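You operate a simulated robot arm through the tools that you are given. There is no shell and no other tool. Be economical: measure what you need, move in short steps, check, and stop when the job is done.

You are at the controls of a simulated two-armed robot. One attempt, no reset.

TASK
Take the cloth rag from the top of the white bench and lay it out flat on the top of the black bench.

Only the result counts: the job must be done as asked and must still hold three seconds after the hand-in. Knocking over, shifting, dropping, spilling or breaking anything else fails it. Flat cloth is picked up by pressing the open fingertips on it (5 to 10 N) and closing them slowly along it; thin cloth reads only 2 to 8 mm in the jaws.

THE ROBOT
Two 7-joint arms with two-finger parallel grippers on one trunk, on a base that drives. Base frame: it is fixed to the floor where the robot stands at the start and does not move with it; the origin is under the middle of the robot, x ahead of it, y to its left, z up. Readings come in cm, rad, newtons and seconds.
The left shoulder is at the start at [2, 17, 117.8], the right one opposite. With the tool pointing down near the work surface each hand reaches from about 10 to 66 cm from the robot's upright axis, wherever it stands, measured 20 degrees to its own side. Places, roughly: top of the black bench [20, 200, 80]. Payload 3.8 kg a hand.
The TCP of each hand is the grasp point between the finger pads, 3 cm short of the fingertips. In the tool frame z runs along the fingers and y along their closing line. The gripper opens to 11 cm. The fingers are 2 cm wide and 1 cm thick; the gripper's body (4.8 by 11.2 cm) begins 5.5 cm behind the TCP.
Orientation is told as [roll, pitch, yaw] about the base's x, y, z axes, in that order, counted from this pose: with the fingers straight down and closing along the base's y, the tool's x points along the base's -x, its y along +y and its z along -z.

THE INTERFACE
- The arms move only by the tool servo_tool. It takes "left_series", "right_series" or both (then of equal length, played together; a hand with none holds still); each is a list of rows, each a list of 7 numbers: the shift along the tool's x, y, z in cm, then the turn, a rotation vector about the tool's x, y, z in rad, then the finger opening in cm, from 0 to 11. In form: [[x, y, z, rx, ry, rz, jaw], ...]. A call has 1 to 12 rows; each row shifts and turns the commanded pose from where the row before left it, along the tool's axes as they then stand. Each row takes 0.2 s and may step no farther than 5 cm and 0.15 rad from the row before; otherwise, or with a gripper value out of range, the whole call is refused. A pose out of reach is approached as far as the arm can. The call stops where the force on the tool passes 40 N (or 10 N more than at its start, if that is more) or the arm is blocked; 0.2 s more then pass. The fingers move at their own pace (about 7.2 cm/s each) and stop on an object; they squeeze with about 32 N. The grip force told is the motor's: it shows also when the fingers shut on nothing. Time passes only in rows, and 0.2 s behind the last, so rows that do not move let the fingers close. It gives the time, the measured TCP pose, the force on the tool (base axes), the opening and the grip force at its end, in the units of the frame above (readings bear some noise), with the torque about the TCP (base axes, N m) and any sound that the robot's microphone picked up.
- Cameras (640 x 400 px; columns grow to the right, rows downward): "scene" is now at [10.24, -0.37, 133.53]; the picture's right is [0.05, -1.00, 0.00], its down [-0.55, -0.03, -0.83] and it looks along [0.83, 0.04, -0.55] (base axes); focal length 263 px, centre (320, 200). "left" rides on the left gripper at [7.2, -1.7, -10.3] in its tool frame; the picture's right is [0.23, 0.97, 0.00], its down [-0.76, 0.18, -0.62] and it looks along [-0.61, 0.14, 0.78] (tool axes); focal length 222 px, centre (320, 200). "right" rides on the right gripper at [7.2, 1.7, -10.3] in its tool frame; the picture's right is [-0.23, 0.97, 0.00], its down [-0.76, -0.18, -0.62] and it looks along [-0.61, -0.14, 0.78] (tool axes); focal length 222 px, centre (320, 200). There is no depth. A picture from a camera that has moved, and an enlarged one, comes with that camera's place and axes in the base frame and with its lens. The place of the scene camera against the robot may be out by one fixed shift of up to 1.8 cm in any direction.
- get_image(camera): a new picture of that camera. It takes no simulated time.
- slide_trunk(by): slides the trunk up (or, below 0, down) by that many cm; the arms and the scene camera ride with it, the base frame stays. It gives what a move gives, with no picture.
- roll_base(legs): drives the robot by 1 to 6 legs, each [ahead, turn to the left] in cm and rad, along the robot's own axes; the way and the turn of a leg run together, so that a leg with both is an arc; at most 150 cm and 3.142 rad a leg. The arms and the cameras ride along, it lands a little off, and it stops where it bumps. It gives what a move gives.
- head_to(pan, tilt): turns the head with the scene camera to pan (to the left, within 1.396 rad either way) and tilt (down, from -0.506 to 1.204), counted from straight ahead of the robot. It gives what a move gives.
- zoom(camera, box): a new picture of the part [left, top, right, bottom] of that camera's present view, enlarged. It takes no simulated time.
- sign_off(): hands the job in; it is judged then, once.

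Work in short steps. Places have to be worked out from the pictures, the camera data and where the tool is seen: move nearer, look again, correct. Check each grasp and each placing, and mend what went wrong. You have 120 turns and 100 pictures in all, those below and enlarged ones among them. Open the grippers and draw the arms clear of the work before you hand the job in, unless the task says otherwise; then end with one line.

The tools are called after "Call:" by a JSON object that holds its "name" and its "arguments". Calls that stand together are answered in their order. servo_tool: Moves the arms, as the interface text tells. Its arguments: {"type":"object","properties":{"left_series":{"type":"array","items":{"type":"array","items":{"type":"number"}}},"right_series":{"type":"array","items":{"type":"array","items":{"type":"number"}}}},"required":[]} The other tools are called the same way: slide_trunk (by) slides the trunk up or down; roll_base (legs) drives the base; head_to (pan, tilt) turns the head that bears the scene camera; get_image (camera) takes a picture; zoom (camera, box) takes an enlarged picture of a part of a camera's view; sign_off () hands the job in.

At the start:

```text
t: 0.0
left_ee_pos: [52.79, 25.1, 102.45]
left_tool_rot: [0.0, 0.0, 0.002]
left_force: [-0.3, 0.2, 0.0]
left_ft_torque: [0.03, 0.01, 0.01]
left_grip_width: 10.99
left_finger_force: 0.1
right_ee_pos: [54.79, -25.12, 102.71]
right_tool_rot: [0.0, 0.001, 0.001]
right_force: [-0.2, -0.4, 1.2]
right_ft_torque: [-0.01, -0.02, -0.01]
right_grip_width: 10.99
right_finger_force: 0.1
trunk travel left (down, up): [-27.5, 29.5]
robot x, y, heading: [0.03, -0.27, -0.004]
head pan, tilt: [0.047, 0.586]
```

scene: 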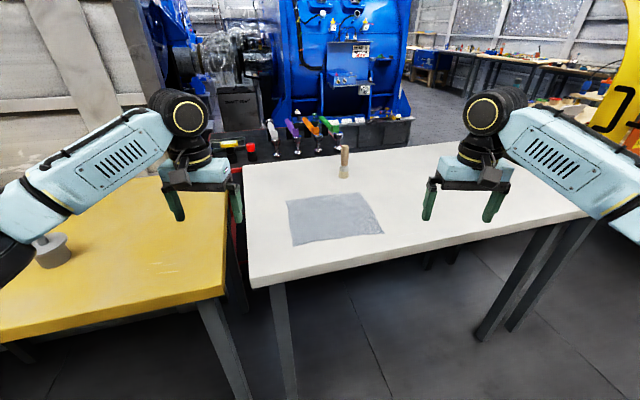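
right: 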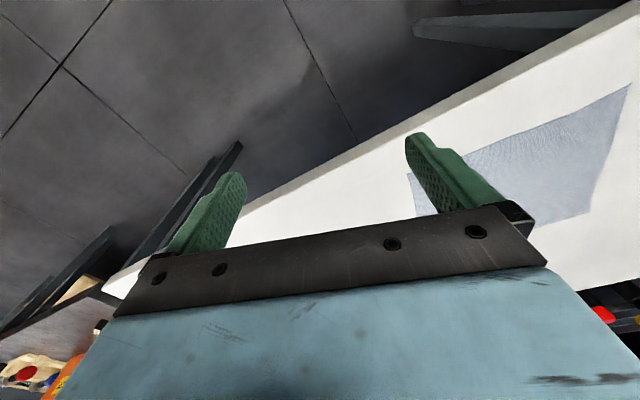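
left: 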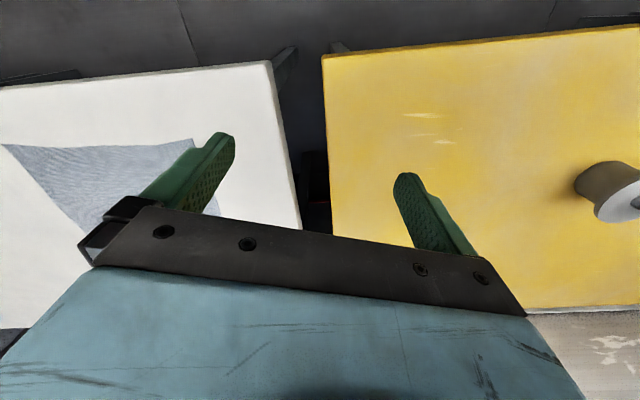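

The rag's near corners look to be at about (62, 9.5) and (68.5, -16), with the bench top at z≈84. Before I plan the route I'll look left towards the black bench.

Call:
{"name": "head_to", "arguments": {"pan": 1.39, "tilt": 0.45}}

Call:
{"name": "get_image", "arguments": {"camera": "scene"}}

Call:
{"name": "head_to", "arguments": {"pan": 0.0, "tilt": 0.9}}

Call:
{"name": "get_image", "arguments": {"camera": "scene"}}

```text
t: 1.5
left_ee_pos: [52.72, 25.04, 102.32]
left_tool_rot: [-0.002, -0.001, 0.002]
left_force: [0.1, -0.3, -0.7]
left_ft_torque: [0.01, 0.0, 0.0]
left_grip_width: 11.01
left_finger_force: 0.0
right_ee_pos: [54.81, -25.28, 102.72]
right_tool_rot: [0.0, 0.0, -0.001]
right_force: [0.0, 0.0, -0.5]
right_ft_torque: [0.01, 0.0, -0.03]
right_grip_width: 11.03
right_finger_force: 0.1
trunk travel left (down, up): [-27.5, 29.5]
robot x, y, heading: [-0.26, -0.01, -0.004]
head pan, tilt: [1.389, 0.45]
```

```text
96 pictures are left
camera scene: at [3.04, 8.26, 134.77], right [0.98, -0.18, 0.0], down [-0.08, -0.43, -0.9], along [0.16, 0.89, -0.44], focal length 263 px, centre (320, 200)
```

scene: 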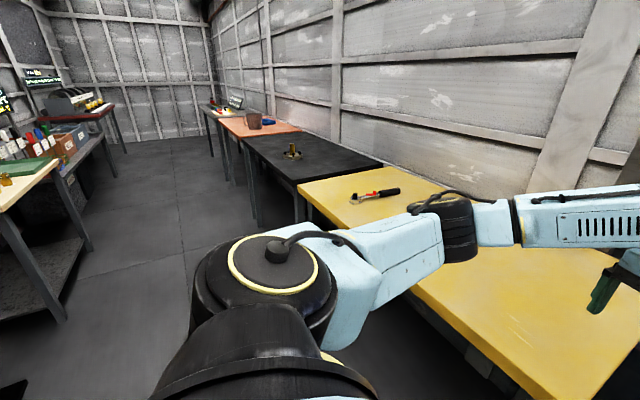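

```text
t: 3.0
left_ee_pos: [52.78, 24.95, 102.38]
left_tool_rot: [0.0, 0.0, 0.002]
left_force: [-0.2, 0.6, 0.2]
left_ft_torque: [-0.02, -0.02, -0.02]
left_grip_width: 11.01
left_finger_force: 0.0
right_ee_pos: [54.78, -25.17, 102.79]
right_tool_rot: [-0.001, 0.002, 0.002]
right_force: [-0.1, -0.2, 0.0]
right_ft_torque: [0.01, 0.01, -0.01]
right_grip_width: 10.99
right_finger_force: 0.1
trunk travel left (down, up): [-27.5, 29.5]
robot x, y, heading: [0.33, -0.09, -0.0]
head pan, tilt: [0.0, 0.901]
```

```text
95 pictures are left
camera scene: at [8.92, -0.77, 130.93], right [0.0, -1.0, 0.0], down [-0.78, 0.0, -0.62], along [0.62, 0.0, -0.78], focal length 263 px, centre (320, 200)
```

scene: 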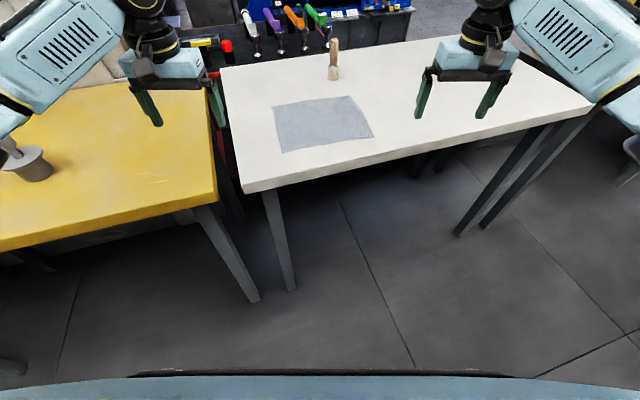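

The black bench has a brass object near its middle, and its left half is free. I'll drive ahead a little so both near rag corners come into reach, and aim the head at the rag.

Call:
{"name": "roll_base", "arguments": {"legs": [[16, 0]]}}

Call:
{"name": "get_image", "arguments": {"camera": "scene"}}

Call:
{"name": "get_image", "arguments": {"camera": "left"}}

Call:
{"name": "get_image", "arguments": {"camera": "right"}}

```text
t: 4.4
left_ee_pos: [68.6, 24.99, 102.28]
left_tool_rot: [0.001, 0.002, 0.001]
left_force: [0.6, 0.7, -0.2]
left_ft_torque: [-0.02, 0.02, -0.02]
left_grip_width: 10.97
left_finger_force: 0.2
right_ee_pos: [70.64, -25.08, 102.74]
right_tool_rot: [0.0, 0.0, 0.001]
right_force: [-0.2, -1.3, 0.3]
right_ft_torque: [0.0, 0.03, 0.01]
right_grip_width: 11.01
right_finger_force: 0.0
trunk travel left (down, up): [-27.5, 29.5]
robot x, y, heading: [15.91, -0.15, 0.003]
head pan, tilt: [0.0, 0.901]
```

```text
94 pictures are left
camera scene: at [24.82, -0.76, 130.92], right [0.0, -1.0, 0.0], down [-0.78, 0.0, -0.62], along [0.62, 0.0, -0.78], focal length 263 px, centre (320, 200)
```

scene: 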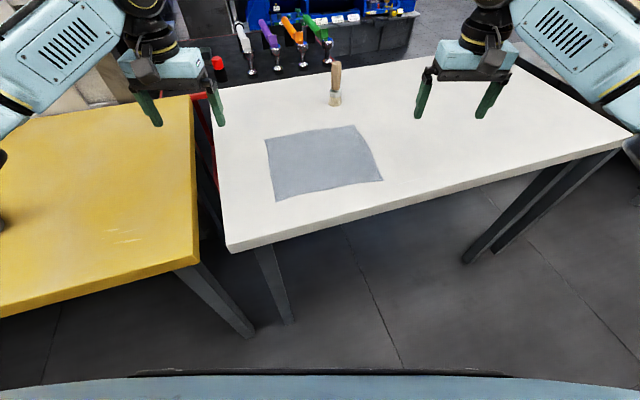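

```text
93 pictures are left
camera left: at [61.4, 23.47, 112.65], right [-0.23, 0.97, 0.0], down [0.76, 0.18, 0.62], along [0.61, 0.14, -0.78], focal length 222 px, centre (320, 200)
```

left: 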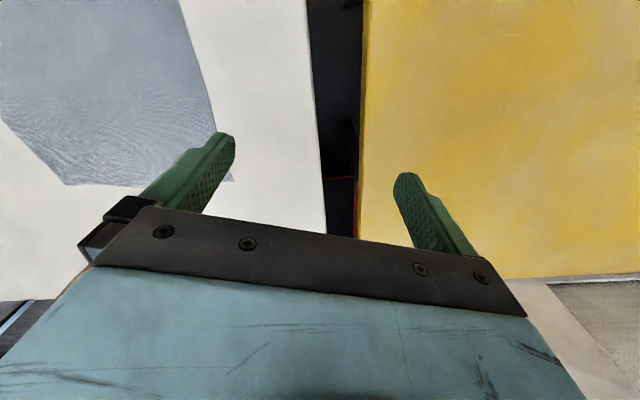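

```text
92 pictures are left
camera right: at [63.48, -23.33, 113.14], right [0.23, 0.97, 0.0], down [0.76, -0.18, 0.62], along [0.61, -0.14, -0.78], focal length 222 px, centre (320, 200)
```

right: 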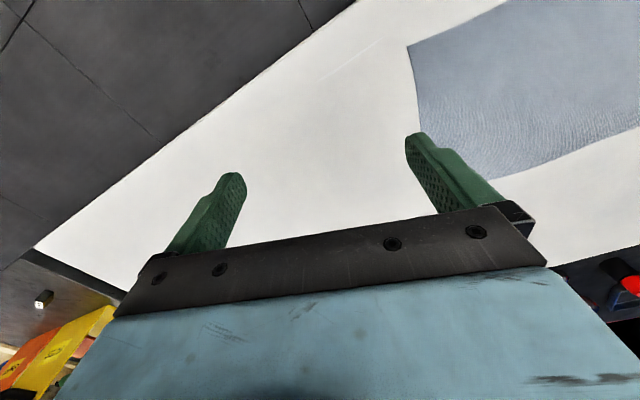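

The pictures agree: bench top z≈84 and rag edges turned about +0.25 rad. I'll move both hands above the near-edge grasp points with a yaw of 0.25.

Call:
{"name": "servo_tool", "arguments": {"left_series": [[0.86, -3.82, 1.4, 0, 0, 0, 6], [0.86, -3.82, 1.4, 0, 0, 0, 6], [0.86, -3.82, 1.4, 0, 0, 0, 5], [0.86, -3.82, 1.4, 0, 0, 0, 5], [0.86, -3.82, 1.4, 0, 0, 0, 5], [0, 0, 0, 0, 0, -0.125, 5], [0, 0, 0, 0, 0, -0.125, 5], [0, 0, 0, 0, 0, 0, 5]], "right_series": [[0.42, 2.82, 1.48, 0, 0, 0, 6], [0.42, 2.82, 1.48, 0, 0, 0, 6], [0.42, 2.82, 1.48, 0, 0, 0, 5], [0.42, 2.82, 1.48, 0, 0, 0, 5], [0.42, 2.82, 1.48, 0, 0, 0, 5], [0, 0, 0, 0, 0, -0.125, 5], [0, 0, 0, 0, 0, -0.125, 5], [0, 0, 0, 0, 0, 0, 5]]}}

Call:
{"name": "get_image", "arguments": {"camera": "left"}}

Call:
{"name": "get_image", "arguments": {"camera": "right"}}

Call:
{"name": "get_image", "arguments": {"camera": "scene"}}

```text
t: 6.2
left_ee_pos: [64.2, 6.03, 95.3]
left_tool_rot: [-0.001, 0.001, 0.253]
left_force: [-0.3, 0.1, 0.4]
left_ft_torque: [0.01, 0.02, 0.0]
left_grip_width: 5.02
left_finger_force: 0.1
right_ee_pos: [68.51, -11.09, 95.47]
right_tool_rot: [0.0, 0.0, 0.253]
right_force: [-0.3, 0.1, -0.7]
right_ft_torque: [0.0, -0.03, -0.01]
right_grip_width: 5.03
right_finger_force: 0.0
trunk travel left (down, up): [-27.5, 29.5]
robot x, y, heading: [15.5, -0.04, -0.001]
head pan, tilt: [0.0, 0.901]
```

```text
91 pictures are left
camera left: at [57.56, 2.6, 105.66], right [-0.46, 0.89, 0.0], down [0.69, 0.36, 0.62], along [0.55, 0.29, -0.78], focal length 222 px, centre (320, 200)
```

left: 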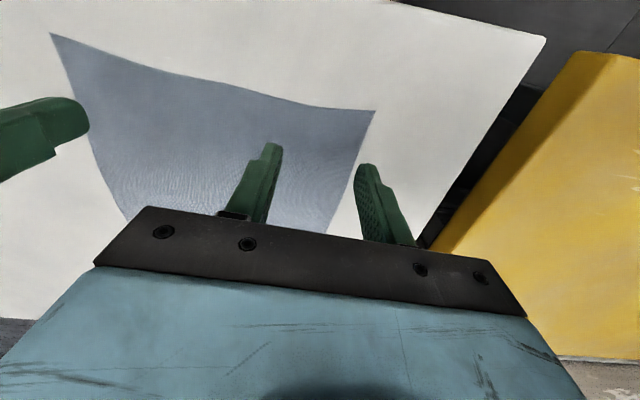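

```text
90 pictures are left
camera right: at [61.08, -11.12, 105.79], right [-0.02, 1.0, 0.0], down [0.78, 0.02, 0.62], along [0.62, 0.02, -0.78], focal length 222 px, centre (320, 200)
```

right: 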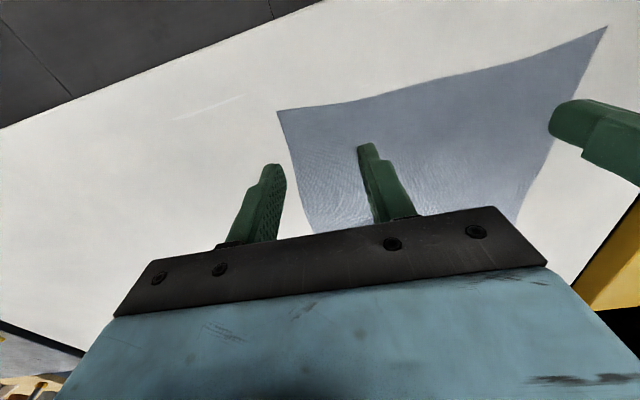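

```text
89 pictures are left
camera scene: at [24.72, -0.75, 130.93], right [0.0, -1.0, 0.0], down [-0.78, 0.0, -0.62], along [0.62, 0.0, -0.78], focal length 263 px, centre (320, 200)
```

scene: 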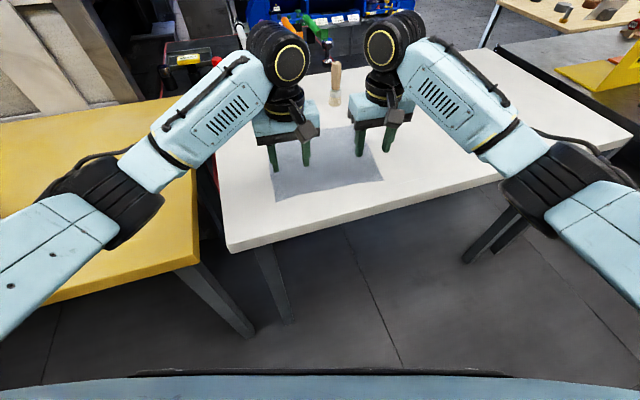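

The left hand needs a 1 cm shift towards the corner and the right one is well placed. I'll come down to just above the cloth.

Call:
{"name": "servo_tool", "arguments": {"left_series": [[0, 1, 3.4, 0, 0, 0, 5], [0, 0, 3.4, 0, 0, 0, 5], [0, 0, 0, 0, 0, 0, 5]], "right_series": [[0, 0, 3.5, 0, 0, 0, 5], [0, 0, 3.5, 0, 0, 0, 5], [0, 0, 0, 0, 0, 0, 5]]}}

Call:
{"name": "get_image", "arguments": {"camera": "left"}}

Call:
{"name": "get_image", "arguments": {"camera": "right"}}

```text
t: 7.0
left_ee_pos: [63.84, 7.14, 88.56]
left_tool_rot: [0.0, 0.001, 0.253]
left_force: [0.0, -0.8, -0.8]
left_ft_torque: [0.02, 0.01, -0.02]
left_grip_width: 5.01
left_finger_force: 0.0
right_ee_pos: [68.37, -10.97, 88.29]
right_tool_rot: [0.001, 0.001, 0.252]
right_force: [0.1, -0.3, -0.5]
right_ft_torque: [0.03, -0.04, 0.03]
right_grip_width: 5.01
right_finger_force: 0.0
trunk travel left (down, up): [-27.5, 29.5]
robot x, y, heading: [15.84, 0.4, 0.004]
head pan, tilt: [0.0, 0.901]
```

```text
88 pictures are left
camera left: at [57.25, 3.84, 98.73], right [-0.46, 0.89, 0.0], down [0.69, 0.36, 0.62], along [0.55, 0.29, -0.78], focal length 222 px, centre (320, 200)
```

left: 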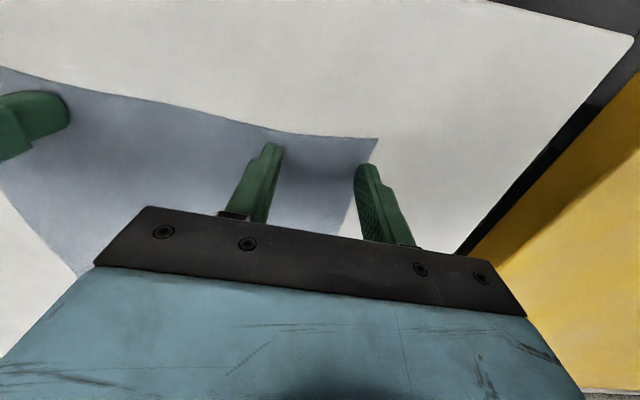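

```text
87 pictures are left
camera right: at [61.08, -11.08, 98.66], right [-0.02, 1.0, 0.0], down [0.78, 0.02, 0.62], along [0.62, 0.01, -0.78], focal length 222 px, centre (320, 200)
```

right: 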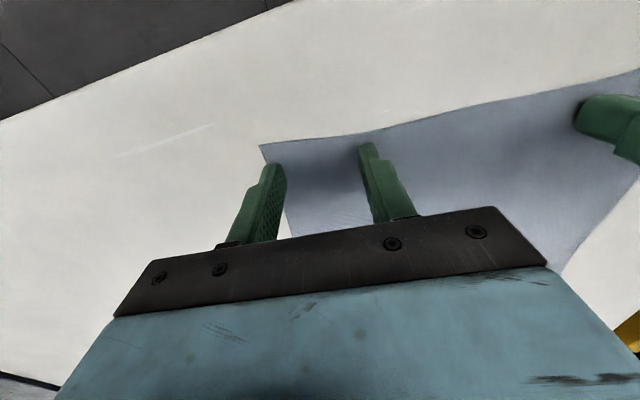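

The tips are about 1.5 cm above the cloth. I'll shift 0.6 cm deeper into the rag and feel down in small steps.

Call:
{"name": "servo_tool", "arguments": {"left_series": [[-0.6, 0, 0.6, 0, 0, 0, 5], [0, 0, 0.5, 0, 0, 0, 5], [0, 0, 0.3, 0, 0, 0, 5], [0, 0, 0, 0, 0, 0, 5]], "right_series": [[-0.6, 0, 0.4, 0, 0, 0, 5], [0, 0, 0.4, 0, 0, 0, 5], [0, 0, 0.3, 0, 0, 0, 5], [0, 0, 0, 0, 0, 0, 5]]}}

```text
t: 7.8
left_ee_pos: [64.68, 7.07, 88.17]
left_tool_rot: [-0.009, -0.014, 0.253]
left_force: [-0.2, 0.3, 15.8]
left_ft_torque: [0.48, 0.23, -0.02]
left_grip_width: 5.07
left_finger_force: 0.4
right_ee_pos: [69.33, -10.78, 88.2]
right_tool_rot: [0.001, -0.015, 0.252]
right_force: [-1.6, -0.5, 13.5]
right_ft_torque: [-0.17, 0.12, -0.01]
right_grip_width: 5.0
right_finger_force: 0.1
trunk travel left (down, up): [-27.5, 29.5]
robot x, y, heading: [15.89, 0.07, 0.001]
head pan, tilt: [0.0, 0.901]
stopped in row 3 (left hand): the force on the tool passed its limit at 44 N (the readings are from after the stop); the commanded pose is now the measured one
```

Contact at TCP z≈88.2, with slightly too much force. I'll ease up a touch to get into the 5–10 N range.

Call:
{"name": "servo_tool", "arguments": {"left_series": [[0, 0, -0.08, 0, 0, 0, 5], [0, 0, 0, 0, 0, 0, 5]], "right_series": [[0, 0, -0.06, 0, 0, 0, 5], [0, 0, 0, 0, 0, 0, 5]]}}

Call:
{"name": "get_image", "arguments": {"camera": "left"}}

Call:
{"name": "get_image", "arguments": {"camera": "right"}}

```text
t: 8.4
left_ee_pos: [64.73, 7.16, 88.15]
left_tool_rot: [-0.008, -0.013, 0.255]
left_force: [4.6, 0.2, 26.6]
left_ft_torque: [0.66, 0.18, -0.11]
left_grip_width: 4.99
left_finger_force: 0.0
right_ee_pos: [69.01, -10.82, 88.17]
right_tool_rot: [-0.001, -0.015, 0.25]
right_force: [3.4, 0.2, 20.3]
right_ft_torque: [-0.05, 0.03, 0.02]
right_grip_width: 5.02
right_finger_force: 0.1
trunk travel left (down, up): [-27.5, 29.5]
robot x, y, heading: [15.8, -0.16, -0.001]
head pan, tilt: [0.0, 0.901]
```

```text
86 pictures are left
camera left: at [57.96, 3.85, 98.34], right [-0.46, 0.89, -0.01], down [0.68, 0.36, 0.63], along [0.56, 0.29, -0.77], focal length 222 px, centre (320, 200)
```

left: 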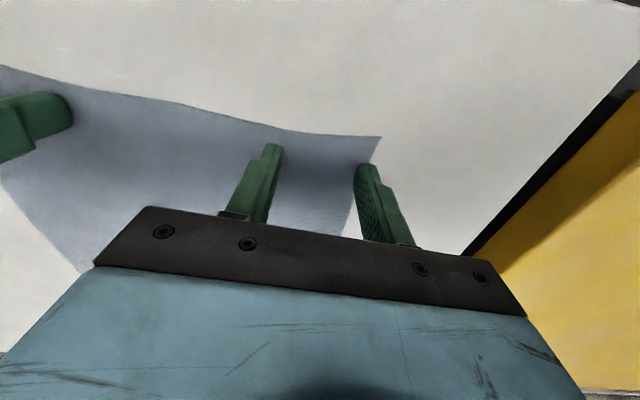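

```text
85 pictures are left
camera right: at [61.68, -10.94, 98.41], right [-0.02, 1.0, 0.0], down [0.77, 0.01, 0.63], along [0.63, 0.02, -0.77], focal length 222 px, centre (320, 200)
```

right: 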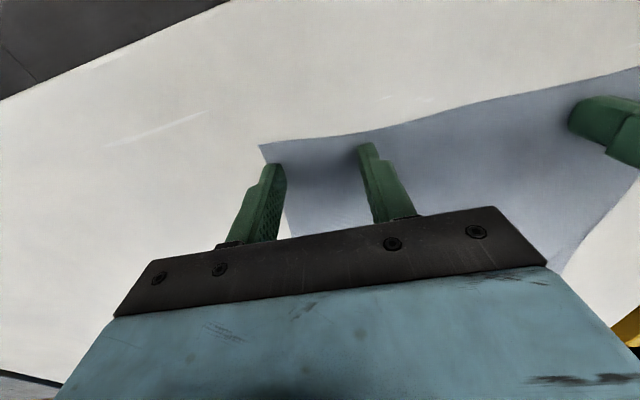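

The forces are still high, and the left hand's outer finger is on the very edge of the cloth. I'll lift 3 mm and shift both hands inward.

Call:
{"name": "servo_tool", "arguments": {"left_series": [[0, 0, -0.35, 0, 0, 0, 5], [0, -0.9, 0, 0, 0.013, 0, 5], [0, 0, 0, 0, 0, 0, 5]], "right_series": [[0, 0, -0.35, 0, 0, 0, 5], [0, 0.4, 0, 0, 0.013, 0, 5], [0, 0, 0, 0, 0, 0, 5]]}}

```text
t: 9.2
left_ee_pos: [64.83, 6.3, 88.14]
left_tool_rot: [-0.004, 0.007, 0.251]
left_force: [-0.7, 0.5, 2.6]
left_ft_torque: [0.1, 0.03, 0.03]
left_grip_width: 5.03
left_finger_force: 0.4
right_ee_pos: [69.06, -10.52, 88.08]
right_tool_rot: [0.001, 0.006, 0.252]
right_force: [-0.6, 0.2, 4.8]
right_ft_torque: [-0.06, 0.01, 0.01]
right_grip_width: 5.01
right_finger_force: 0.1
trunk travel left (down, up): [-27.5, 29.5]
robot x, y, heading: [15.4, -0.03, 0.002]
head pan, tilt: [0.0, 0.901]
```

Light contact now. I'll press to about 8 N and close both grippers slowly.

Call:
{"name": "servo_tool", "arguments": {"left_series": [[0, 0, 0.08, 0, 0, 0, 5], [0, 0, 0, 0, 0, 0, 4.5], [0, 0, 0, 0, 0, 0, 4], [0, 0, 0, 0, 0, 0, 3.5], [0, 0, 0, 0, 0, 0, 3], [0, 0, 0, 0, 0, 0, 2.5], [0, 0, 0, 0, 0, 0, 2], [0, 0, 0, 0, 0, 0, 1.5], [0, 0, 0, 0, 0, 0, 1], [0, 0, 0, 0, 0, 0, 0.5], [0, 0, 0, 0, 0, 0, 0], [0, 0, 0, 0, 0, 0, 0]], "right_series": [[0, 0, 0.05, 0, 0, 0, 5], [0, 0, 0, 0, 0, 0, 4.5], [0, 0, 0, 0, 0, 0, 4], [0, 0, 0, 0, 0, 0, 3.5], [0, 0, 0, 0, 0, 0, 3], [0, 0, 0, 0, 0, 0, 2.5], [0, 0, 0, 0, 0, 0, 2], [0, 0, 0, 0, 0, 0, 1.5], [0, 0, 0, 0, 0, 0, 1], [0, 0, 0, 0, 0, 0, 0.5], [0, 0, 0, 0, 0, 0, 0], [0, 0, 0, 0, 0, 0, 0]]}}

Call:
{"name": "get_image", "arguments": {"camera": "left"}}

Call:
{"name": "get_image", "arguments": {"camera": "right"}}

```text
t: 11.8
left_ee_pos: [65.16, 6.25, 88.19]
left_tool_rot: [-0.006, 0.003, 0.251]
left_force: [1.8, -4.6, 0.0]
left_ft_torque: [-0.17, -0.07, 0.01]
left_grip_width: 0.2
left_finger_force: 32.4
right_ee_pos: [69.2, -10.49, 88.1]
right_tool_rot: [0.001, 0.003, 0.251]
right_force: [-2.1, 5.5, -0.3]
right_ft_torque: [0.14, 0.06, 0.01]
right_grip_width: 0.2
right_finger_force: 32.2
trunk travel left (down, up): [-27.5, 29.5]
robot x, y, heading: [15.97, 0.2, 0.003]
head pan, tilt: [0.0, 0.901]
```

```text
84 pictures are left
camera left: at [58.4, 2.97, 98.55], right [-0.46, 0.89, -0.01], down [0.69, 0.37, 0.62], along [0.55, 0.28, -0.79], focal length 222 px, centre (320, 200)
```

left: 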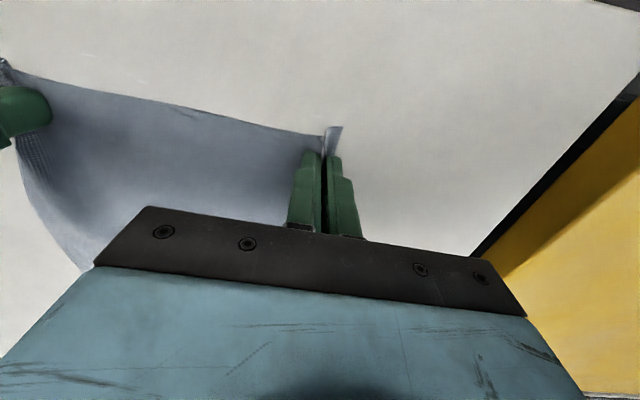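

```text
83 pictures are left
camera right: at [61.82, -10.55, 98.6], right [-0.02, 1.0, 0.0], down [0.78, 0.02, 0.62], along [0.62, 0.01, -0.78], focal length 222 px, centre (320, 200)
```

right: 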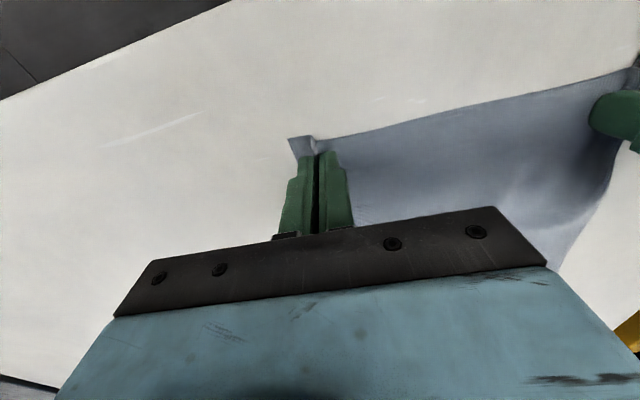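

Both jaws read 2 mm and the lateral tension suggests the cloth is held. I'll lift gently 6 cm and check.

Call:
{"name": "servo_tool", "arguments": {"left_series": [[0, 0, -1.5, 0, 0, 0, 0], [0, 0, -1.5, 0, 0, 0, 0], [0, 0, -1.5, 0, 0, 0, 0], [0, 0, -1.5, 0, 0, 0, 0], [0, 0, 0, 0, 0, 0, 0]], "right_series": [[0, 0, -1.5, 0, 0, 0, 0], [0, 0, -1.5, 0, 0, 0, 0], [0, 0, -1.5, 0, 0, 0, 0], [0, 0, -1.5, 0, 0, 0, 0], [0, 0, 0, 0, 0, 0, 0]]}}

Call:
{"name": "get_image", "arguments": {"camera": "scene"}}

Call:
{"name": "get_image", "arguments": {"camera": "right"}}

```text
t: 13.0
left_ee_pos: [64.98, 6.45, 94.22]
left_tool_rot: [-0.004, 0.003, 0.25]
left_force: [3.6, -11.3, 0.6]
left_ft_torque: [-0.29, -0.1, 0.04]
left_grip_width: 0.2
left_finger_force: 31.7
right_ee_pos: [69.22, -10.61, 94.13]
right_tool_rot: [0.001, -0.001, 0.25]
right_force: [-3.4, 9.8, -0.4]
right_ft_torque: [0.31, 0.13, 0.05]
right_grip_width: 0.22
right_finger_force: 32.0
trunk travel left (down, up): [-27.5, 29.5]
robot x, y, heading: [16.05, 0.19, 0.0]
head pan, tilt: [0.0, 0.901]
```

```text
82 pictures are left
camera scene: at [24.72, -0.76, 130.93], right [0.0, -1.0, 0.0], down [-0.78, 0.0, -0.62], along [0.62, 0.0, -0.78], focal length 263 px, centre (320, 200)
```

scene: 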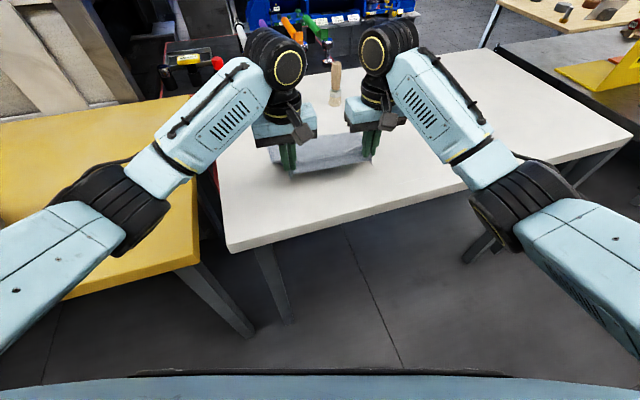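

```text
81 pictures are left
camera right: at [61.93, -10.57, 104.58], right [-0.02, 1.0, 0.0], down [0.78, 0.02, 0.62], along [0.62, 0.01, -0.78], focal length 222 px, centre (320, 200)
```

right: 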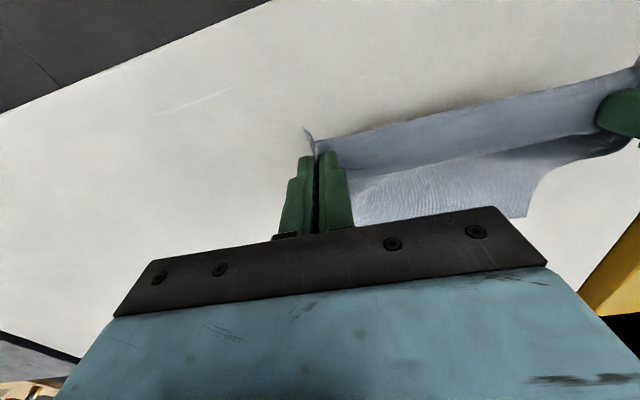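

Both corners are held, with about 10 N of tension in the cloth. I'll ease that slightly by moving the hands together, then raise the trunk so the rag clears the benches.

Call:
{"name": "servo_tool", "arguments": {"left_series": [[0, -0.15, 0, 0, 0, 0, 0], [0, 0, 0, 0, 0, 0, 0]], "right_series": [[0, 0.15, 0, 0, 0, 0, 0], [0, 0, 0, 0, 0, 0, 0]]}}

Call:
{"name": "slide_trunk", "arguments": {"by": 28}}

Call:
{"name": "get_image", "arguments": {"camera": "scene"}}

```text
t: 13.6
left_ee_pos: [65.06, 6.22, 94.14]
left_tool_rot: [-0.004, 0.003, 0.254]
left_force: [1.0, -5.5, -0.7]
left_ft_torque: [-0.21, -0.08, 0.04]
left_grip_width: 0.18
left_finger_force: 31.7
right_ee_pos: [69.24, -10.32, 94.15]
right_tool_rot: [0.0, 0.005, 0.25]
right_force: [-2.4, 6.4, 0.7]
right_ft_torque: [0.21, 0.04, 0.0]
right_grip_width: 0.21
right_finger_force: 31.4
trunk travel left (down, up): [-27.5, 29.5]
robot x, y, heading: [15.69, 0.01, 0.002]
head pan, tilt: [0.0, 0.901]
```

```text
t: 16.4
left_ee_pos: [64.93, 6.24, 122.27]
left_tool_rot: [-0.006, 0.003, 0.252]
left_force: [1.3, -4.6, -0.4]
left_ft_torque: [-0.14, -0.08, 0.02]
left_grip_width: 0.2
left_finger_force: 32.0
right_ee_pos: [69.21, -10.37, 121.96]
right_tool_rot: [0.0, 0.005, 0.251]
right_force: [-2.1, 5.7, 0.1]
right_ft_torque: [0.14, 0.03, 0.01]
right_grip_width: 0.21
right_finger_force: 32.0
trunk travel left (down, up): [-55.5, 1.5]
robot x, y, heading: [15.89, -0.03, 0.004]
head pan, tilt: [0.0, 0.901]
```

```text
80 pictures are left
camera scene: at [24.72, -0.75, 158.92], right [0.0, -1.0, 0.0], down [-0.78, 0.0, -0.62], along [0.62, 0.0, -0.78], focal length 263 px, centre (320, 200)
```

scene: 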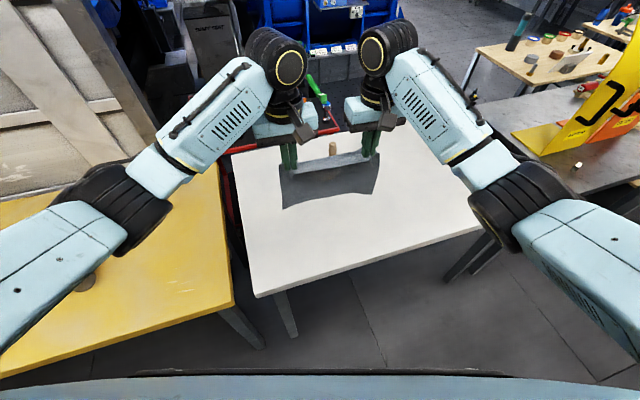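

The rag hangs cleanly between the hands. I'll back out, turn left and drive up the aisle part of the way.

Call:
{"name": "roll_base", "arguments": {"legs": [[-35, 0], [0, 1.7], [90, 0]]}}

Call:
{"name": "head_to", "arguments": {"pan": -0.35, "tilt": 0.7}}

Call:
{"name": "get_image", "arguments": {"camera": "scene"}}

```text
t: 27.1
left_ee_pos: [-39.7, 137.79, 122.18]
left_tool_rot: [-0.005, 0.005, 1.923]
left_force: [3.5, 1.1, -0.1]
left_ft_torque: [0.09, -0.12, 0.02]
left_grip_width: 0.2
left_finger_force: 32.2
right_ee_pos: [-23.47, 143.61, 122.05]
right_tool_rot: [0.001, 0.002, 1.924]
right_force: [-4.1, -1.6, 0.4]
right_ft_torque: [-0.08, 0.13, 0.02]
right_grip_width: 0.21
right_finger_force: 31.7
trunk travel left (down, up): [-55.5, 1.5]
robot x, y, heading: [-28.77, 89.57, 1.67]
head pan, tilt: [0.0, 0.901]
```

```text
t: 27.9
left_ee_pos: [-39.61, 137.8, 122.24]
left_tool_rot: [-0.004, 0.004, 1.921]
left_force: [3.9, 2.3, -0.2]
left_ft_torque: [0.03, -0.15, -0.01]
left_grip_width: 0.21
left_finger_force: 32.2
right_ee_pos: [-23.55, 143.69, 122.18]
right_tool_rot: [0.0, 0.002, 1.924]
right_force: [-3.5, -0.9, 0.4]
right_ft_torque: [-0.05, 0.07, -0.03]
right_grip_width: 0.18
right_finger_force: 31.8
trunk travel left (down, up): [-55.5, 1.5]
robot x, y, heading: [-28.39, 89.47, 1.68]
head pan, tilt: [-0.351, 0.7]
```

```text
79 pictures are left
camera scene: at [-27.37, 98.95, 160.55], right [0.97, -0.24, 0.0], down [-0.16, -0.62, -0.76], along [0.19, 0.74, -0.64], focal length 263 px, centre (320, 200)
```

scene: 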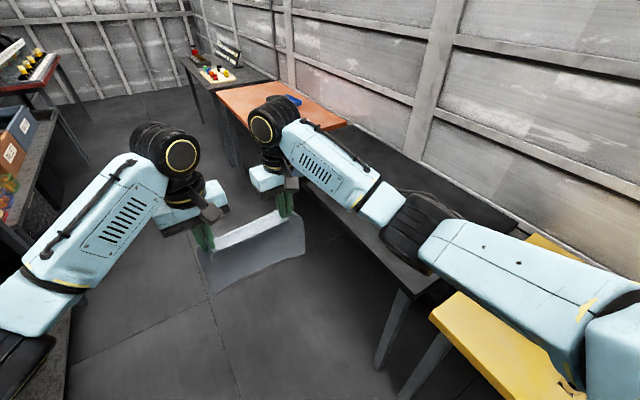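

The bench view is blocked by the arm, but its edge matches my estimate. I'll drive to the stand point, turn part of the way towards the bench and look.

Call:
{"name": "roll_base", "arguments": {"legs": [[0, 0.045], [121, 0], [0, -0.7]]}}

Call:
{"name": "get_image", "arguments": {"camera": "scene"}}

```text
t: 36.4
left_ee_pos: [-24.79, 256.88, 122.19]
left_tool_rot: [-0.006, 0.004, 1.259]
left_force: [3.3, -1.0, 0.2]
left_ft_torque: [-0.02, -0.12, 0.01]
left_grip_width: 0.16
left_finger_force: 31.8
right_ee_pos: [-8.26, 251.6, 122.09]
right_tool_rot: [-0.001, 0.004, 1.26]
right_force: [-4.2, 1.5, 0.4]
right_ft_torque: [0.04, 0.09, 0.02]
right_grip_width: 0.19
right_finger_force: 31.6
trunk travel left (down, up): [-55.5, 1.5]
robot x, y, heading: [-45.72, 211.75, 1.004]
head pan, tilt: [-0.351, 0.7]
```

```text
78 pictures are left
camera scene: at [-38.59, 218.12, 160.55], right [0.61, -0.79, 0.0], down [-0.51, -0.39, -0.76], along [0.61, 0.47, -0.64], focal length 263 px, centre (320, 200)
```

scene: 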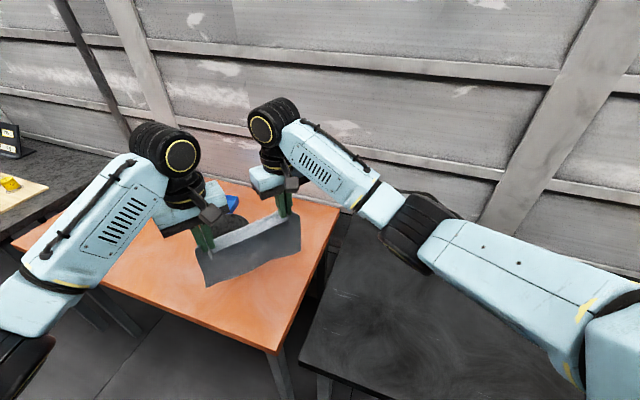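

The black bench's left half is free. I'll turn towards it in two stages, so the rag ends up parallel to the bench edge, checking where the brass object is.

Call:
{"name": "roll_base", "arguments": {"legs": [[0, -0.6]]}}

Call:
{"name": "head_to", "arguments": {"pan": -0.2, "tilt": 0.85}}

Call:
{"name": "get_image", "arguments": {"camera": "scene"}}

Call:
{"name": "get_image", "arguments": {"camera": "right"}}

```text
t: 38.5
left_ee_pos: [-2.97, 237.16, 122.14]
left_tool_rot: [-0.005, 0.005, 0.658]
left_force: [2.1, -3.7, -0.5]
left_ft_torque: [-0.08, -0.06, 0.04]
left_grip_width: 0.19
left_finger_force: 31.7
right_ee_pos: [7.43, 223.45, 122.24]
right_tool_rot: [0.0, 0.003, 0.659]
right_force: [-1.6, 2.6, 0.2]
right_ft_torque: [0.11, 0.07, 0.07]
right_grip_width: 0.21
right_finger_force: 31.9
trunk travel left (down, up): [-55.5, 1.5]
robot x, y, heading: [-45.63, 212.5, 0.409]
head pan, tilt: [-0.351, 0.7]
```

```text
t: 39.1
left_ee_pos: [-2.89, 237.03, 122.18]
left_tool_rot: [-0.005, 0.004, 0.658]
left_force: [2.0, -2.8, -0.4]
left_ft_torque: [-0.07, -0.06, 0.03]
left_grip_width: 0.19
left_finger_force: 32.2
right_ee_pos: [7.47, 223.52, 122.17]
right_tool_rot: [0.002, 0.002, 0.659]
right_force: [-1.0, 1.6, 0.6]
right_ft_torque: [0.09, 0.05, 0.07]
right_grip_width: 0.2
right_finger_force: 31.6
trunk travel left (down, up): [-55.5, 1.5]
robot x, y, heading: [-46.06, 211.9, 0.411]
head pan, tilt: [-0.201, 0.85]
```

```text
77 pictures are left
camera scene: at [-36.89, 213.61, 159.33], right [0.2, -0.98, 0.0], down [-0.73, -0.15, -0.66], along [0.65, 0.14, -0.75], focal length 263 px, centre (320, 200)
```

scene: 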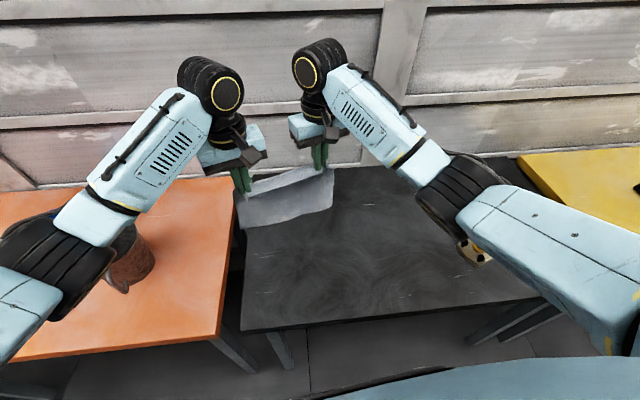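

```text
76 pictures are left
camera right: at [0.75, 220.54, 132.57], right [-0.42, 0.91, 0.0], down [0.71, 0.33, 0.62], along [0.56, 0.26, -0.78], focal length 222 px, centre (320, 200)
```

right: 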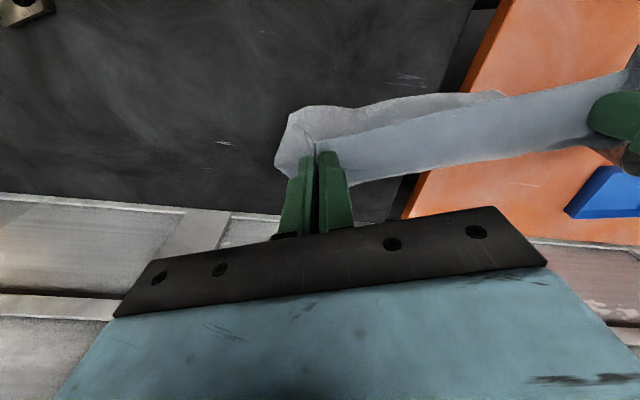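

The brass object is at about (18, 173), well to the right, so the left half is clear. I'll finish the turn so the curtain is square to the bench edge.

Call:
{"name": "roll_base", "arguments": {"legs": [[0, -0.35]]}}

Call:
{"name": "head_to", "arguments": {"pan": 0.0, "tilt": 0.95}}

Call:
{"name": "get_image", "arguments": {"camera": "scene"}}

```text
t: 40.6
left_ee_pos: [3.19, 220.62, 122.2]
left_tool_rot: [-0.007, 0.002, 0.3]
left_force: [2.4, -3.6, 0.2]
left_ft_torque: [-0.13, -0.05, 0.04]
left_grip_width: 0.17
left_finger_force: 31.6
right_ee_pos: [8.22, 204.25, 122.23]
right_tool_rot: [0.004, 0.002, 0.302]
right_force: [-1.2, 3.4, 0.3]
right_ft_torque: [0.08, 0.05, 0.04]
right_grip_width: 0.21
right_finger_force: 32.1
trunk travel left (down, up): [-55.5, 1.5]
robot x, y, heading: [-46.03, 212.26, 0.052]
head pan, tilt: [-0.201, 0.85]
```

```text
t: 41.4
left_ee_pos: [3.04, 220.6, 122.31]
left_tool_rot: [-0.005, 0.004, 0.302]
left_force: [0.6, -2.5, -0.7]
left_ft_torque: [-0.09, -0.01, 0.02]
left_grip_width: 0.19
left_finger_force: 32.1
right_ee_pos: [8.04, 204.32, 122.05]
right_tool_rot: [0.0, 0.001, 0.303]
right_force: [-0.3, 1.9, -0.3]
right_ft_torque: [0.07, 0.0, 0.04]
right_grip_width: 0.18
right_finger_force: 32.4
trunk travel left (down, up): [-55.5, 1.5]
robot x, y, heading: [-45.61, 211.93, 0.049]
head pan, tilt: [0.0, 0.949]
```

```text
75 pictures are left
camera scene: at [-37.11, 211.67, 158.57], right [0.05, -1.0, 0.0], down [-0.81, -0.04, -0.58], along [0.58, 0.03, -0.81], focal length 263 px, centre (320, 200)
```

scene: 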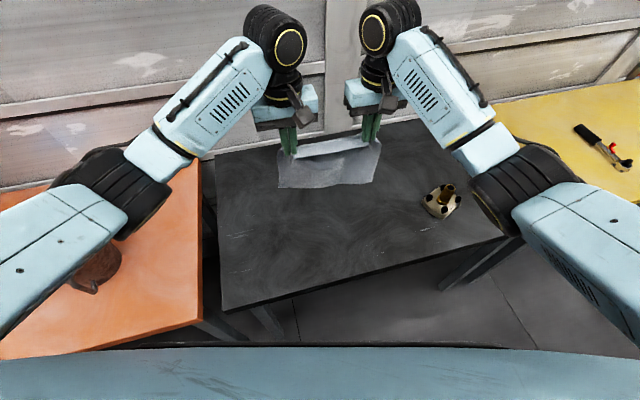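

Bench layout confirmed. I'll reach both hands 14 cm farther over the bench, along the curtain's normal and still high up.

Call:
{"name": "servo_tool", "arguments": {"left_series": [[-2, 0, 0, 0, 0, 0, 0], [-2, 0, 0, 0, 0, 0, 0], [-2, 0, 0, 0, 0, 0, 0], [-2, 0, 0, 0, 0, 0, 0], [-2, 0, 0, 0, 0, 0, 0], [-2, 0, 0, 0, 0, 0, 0], [-2, 0, 0, 0, 0, 0, 0], [0, 0, 0, 0, 0, 0, 0]], "right_series": [[-2, 0, 0, 0, 0, 0, 0], [-2, 0, 0, 0, 0, 0, 0], [-2, 0, 0, 0, 0, 0, 0], [-2, 0, 0, 0, 0, 0, 0], [-2, 0, 0, 0, 0, 0, 0], [-2, 0, 0, 0, 0, 0, 0], [-2, 0, 0, 0, 0, 0, 0], [0, 0, 0, 0, 0, 0, 0]]}}

```text
t: 43.2
left_ee_pos: [16.02, 224.71, 122.2]
left_tool_rot: [-0.009, 0.002, 0.298]
left_force: [0.3, -12.4, -0.5]
left_ft_torque: [-0.39, 0.01, 0.02]
left_grip_width: 0.17
left_finger_force: 32.4
left hand out of reach, approached as far as the arm can: row 7
right_ee_pos: [16.61, 207.13, 122.15]
right_tool_rot: [0.004, 0.002, 0.307]
right_force: [-0.2, 12.2, 0.5]
right_ft_torque: [0.38, 0.01, 0.05]
right_grip_width: 0.22
right_finger_force: 31.7
right hand out of reach, approached as far as the arm can: row 5, 6, 7
trunk travel left (down, up): [-55.5, 1.5]
robot x, y, heading: [-45.52, 212.29, 0.053]
head pan, tilt: [0.0, 0.949]
```

The right hand topped out 9 cm out, so I'll bring the left back level with it to relax the cloth. Then I'll look down at the gap between body and bench.

Call:
{"name": "servo_tool", "arguments": {"left_series": [[2, 0, 0, 0, 0, 0, 0], [2.6, 0, 0, 0, 0, 0, 0], [0, 0, 0, 0, 0, 0, 0]], "right_series": [[0, 0, 0, 0, 0, 0, 0], [0, 0, 0, 0, 0, 0, 0], [0, 0, 0, 0, 0, 0, 0]]}}

Call:
{"name": "head_to", "arguments": {"pan": 0.0, "tilt": 1.2}}

Call:
{"name": "get_image", "arguments": {"camera": "scene"}}

```text
t: 44.0
left_ee_pos: [11.68, 223.53, 122.16]
left_tool_rot: [-0.005, 0.004, 0.304]
left_force: [2.8, -8.3, 0.3]
left_ft_torque: [-0.23, -0.06, 0.05]
left_grip_width: 0.2
left_finger_force: 31.9
right_ee_pos: [16.69, 206.87, 122.15]
right_tool_rot: [-0.001, 0.002, 0.302]
right_force: [-2.7, 8.6, -1.1]
right_ft_torque: [0.23, 0.11, 0.0]
right_grip_width: 0.2
right_finger_force: 31.6
trunk travel left (down, up): [-55.5, 1.5]
robot x, y, heading: [-45.35, 212.16, 0.05]
head pan, tilt: [0.0, 0.949]
```

```text
t: 44.8
left_ee_pos: [11.68, 223.45, 122.26]
left_tool_rot: [-0.005, 0.002, 0.302]
left_force: [2.1, -7.2, -0.1]
left_ft_torque: [-0.24, -0.02, 0.06]
left_grip_width: 0.22
left_finger_force: 31.8
right_ee_pos: [16.69, 207.0, 122.15]
right_tool_rot: [0.0, 0.002, 0.301]
right_force: [-2.7, 7.1, -0.7]
right_ft_torque: [0.19, 0.06, 0.02]
right_grip_width: 0.21
right_finger_force: 32.0
trunk travel left (down, up): [-55.5, 1.5]
robot x, y, heading: [-46.07, 212.15, 0.053]
head pan, tilt: [0.0, 1.201]
```

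```text
74 pictures are left
camera scene: at [-38.8, 211.57, 156.95], right [0.05, -1.0, 0.0], down [-0.93, -0.05, -0.36], along [0.36, 0.02, -0.93], focal length 263 px, centre (320, 200)
```

scene: 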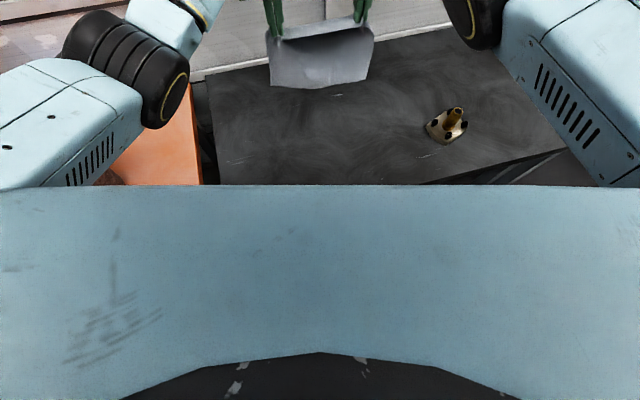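

The torso hides the gap, so I won't drive closer. I'll pitch the grippers 0.48 rad with fingers pointing outward and move 8 cm farther, which adds reach.

Call:
{"name": "servo_tool", "arguments": {"left_series": [[0, -0.1, 0, 0, -0.12, 0, 0], [0, 0, 0, 0, -0.12, 0, 0], [0, 0, 0, 0, -0.12, 0, 0], [0, 0, 0, 0, -0.12, 0, 0], [-1.77, 0, 0.92, 0, 0, 0, 0], [-1.77, 0, 0.92, 0, 0, 0, 0], [-1.77, 0, 0.92, 0, 0, 0, 0], [-1.77, 0, 0.92, 0, 0, 0, 0], [0, 0, 0, 0, 0, 0, 0]], "right_series": [[0, 0.1, 0, 0, -0.12, 0, 0], [0, 0, 0, 0, -0.12, 0, 0], [0, 0, 0, 0, -0.12, 0, 0], [0, 0, 0, 0, -0.12, 0, 0], [-1.77, 0, 0.92, 0, 0, 0, 0], [-1.77, 0, 0.92, 0, 0, 0, 0], [-1.77, 0, 0.92, 0, 0, 0, 0], [-1.77, 0, 0.92, 0, 0, 0, 0], [0, 0, 0, 0, 0, 0, 0]]}}

```text
t: 46.8
left_ee_pos: [19.24, 226.17, 122.24]
left_tool_rot: [-0.006, -0.476, 0.306]
left_force: [1.4, -4.7, 0.9]
left_ft_torque: [-0.11, 0.0, -0.04]
left_grip_width: 0.19
left_finger_force: 31.7
right_ee_pos: [24.67, 209.55, 121.26]
right_tool_rot: [-0.001, -0.479, 0.301]
right_force: [-1.5, 3.9, -1.0]
right_ft_torque: [0.1, -0.01, 0.08]
right_grip_width: 0.19
right_finger_force: 32.2
right hand out of reach, approached as far as the arm can: row 1, 2, 3, 4, 5, 6, 7, 8
trunk travel left (down, up): [-55.5, 1.5]
robot x, y, heading: [-46.24, 211.9, 0.05]
head pan, tilt: [0.0, 1.201]
```

Both hands moved the full 8 cm. I'll lower the trunk so the rag's bottom edge comes just above the bench.

Call:
{"name": "slide_trunk", "arguments": {"by": -14}}

Call:
{"name": "head_to", "arguments": {"pan": 0.0, "tilt": 0.75}}

Call:
{"name": "get_image", "arguments": {"camera": "scene"}}

Call:
{"name": "get_image", "arguments": {"camera": "right"}}

```text
t: 48.4
left_ee_pos: [19.27, 225.99, 108.21]
left_tool_rot: [-0.006, -0.476, 0.305]
left_force: [0.9, -1.8, -0.2]
left_ft_torque: [-0.05, 0.03, 0.0]
left_grip_width: 0.18
left_finger_force: 31.5
right_ee_pos: [24.62, 209.63, 107.36]
right_tool_rot: [0.0, -0.476, 0.302]
right_force: [-1.0, 0.9, 0.8]
right_ft_torque: [0.03, -0.02, 0.07]
right_grip_width: 0.2
right_finger_force: 32.2
trunk travel left (down, up): [-41.5, 15.5]
robot x, y, heading: [-45.86, 211.92, 0.054]
head pan, tilt: [0.0, 1.201]
```

```text
t: 49.3
left_ee_pos: [19.34, 226.07, 108.21]
left_tool_rot: [-0.006, -0.478, 0.307]
left_force: [0.0, -1.7, -0.6]
left_ft_torque: [-0.05, 0.0, 0.03]
left_grip_width: 0.21
left_finger_force: 31.9
right_ee_pos: [24.67, 209.64, 107.3]
right_tool_rot: [0.001, -0.477, 0.302]
right_force: [-0.5, 1.8, -0.3]
right_ft_torque: [0.08, 0.05, 0.04]
right_grip_width: 0.21
right_finger_force: 31.7
trunk travel left (down, up): [-41.5, 15.5]
robot x, y, heading: [-45.8, 212.34, 0.057]
head pan, tilt: [0.0, 0.75]
```

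```text
73 pictures are left
camera scene: at [-36.09, 211.72, 146.12], right [0.05, -1.0, 0.0], down [-0.68, -0.04, -0.73], along [0.73, 0.04, -0.68], focal length 263 px, centre (320, 200)
```

scene: 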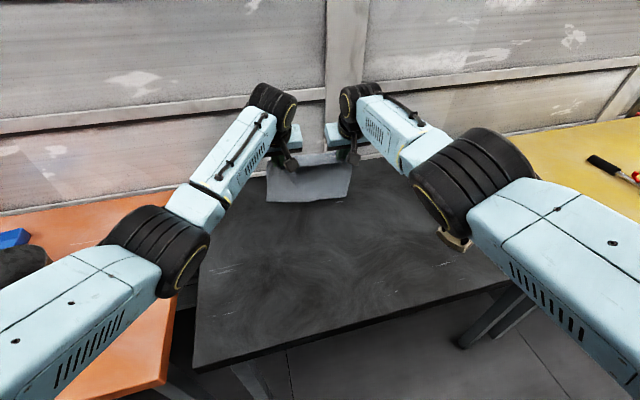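

```text
72 pictures are left
camera right: at [13.54, 208.03, 113.2], right [-0.1, 0.99, 0.1], down [0.42, -0.05, 0.9], along [0.9, 0.13, -0.42], focal length 222 px, centre (320, 200)
```

right: 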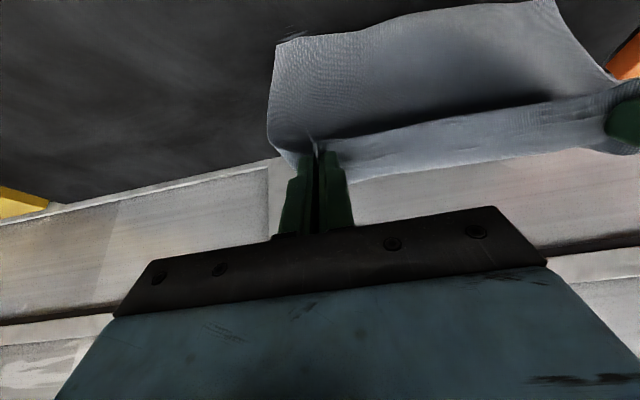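

The rag's bottom edge is at roughly z≈88. I'll lower 7 more to near contact.

Call:
{"name": "slide_trunk", "arguments": {"by": -7}}

Call:
{"name": "get_image", "arguments": {"camera": "right"}}

Call:
{"name": "zoom", "arguments": {"camera": "scene", "box": [200, 100, 440, 250]}}

```text
t: 50.4
left_ee_pos: [19.31, 226.1, 101.27]
left_tool_rot: [-0.005, -0.475, 0.306]
left_force: [0.7, -1.6, 0.7]
left_ft_torque: [-0.07, -0.02, -0.04]
left_grip_width: 0.2
left_finger_force: 32.5
right_ee_pos: [24.63, 209.52, 100.31]
right_tool_rot: [0.0, -0.479, 0.303]
right_force: [-1.2, 2.0, 0.4]
right_ft_torque: [0.04, 0.03, 0.02]
right_grip_width: 0.21
right_finger_force: 32.2
trunk travel left (down, up): [-34.5, 22.5]
robot x, y, heading: [-45.99, 212.34, 0.047]
head pan, tilt: [0.0, 0.75]
```

```text
71 pictures are left
camera right: at [13.53, 208.03, 106.23], right [-0.1, 0.99, 0.1], down [0.42, -0.05, 0.9], along [0.9, 0.13, -0.41], focal length 222 px, centre (320, 200)
```

right: 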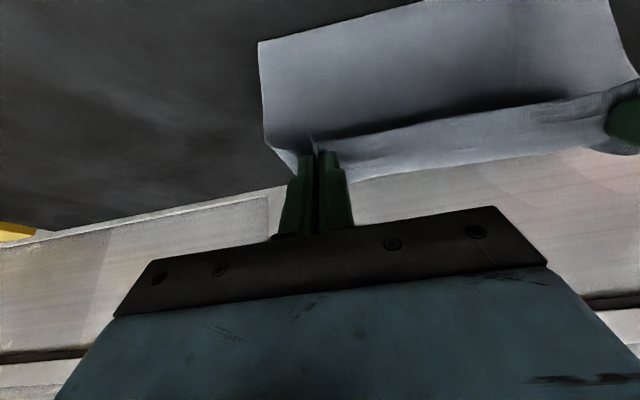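

```text
2.67 times, centred on (320, 175) of scene
camera zoom: at [-36.12, 211.72, 139.13], right [0.05, -1.0, 0.0], down [-0.68, -0.04, -0.73], along [0.73, 0.04, -0.68], focal length 702 px, centre (320, 267)
```

zoom: 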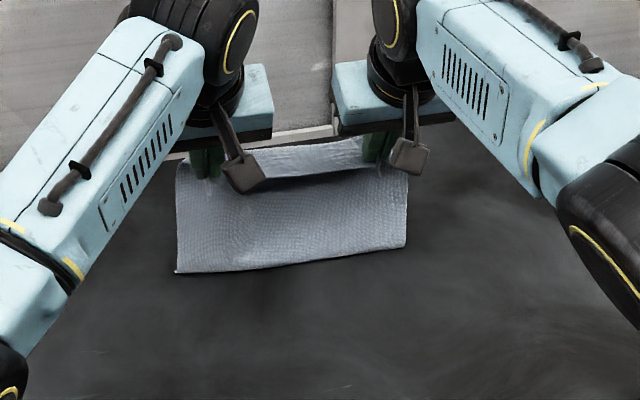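

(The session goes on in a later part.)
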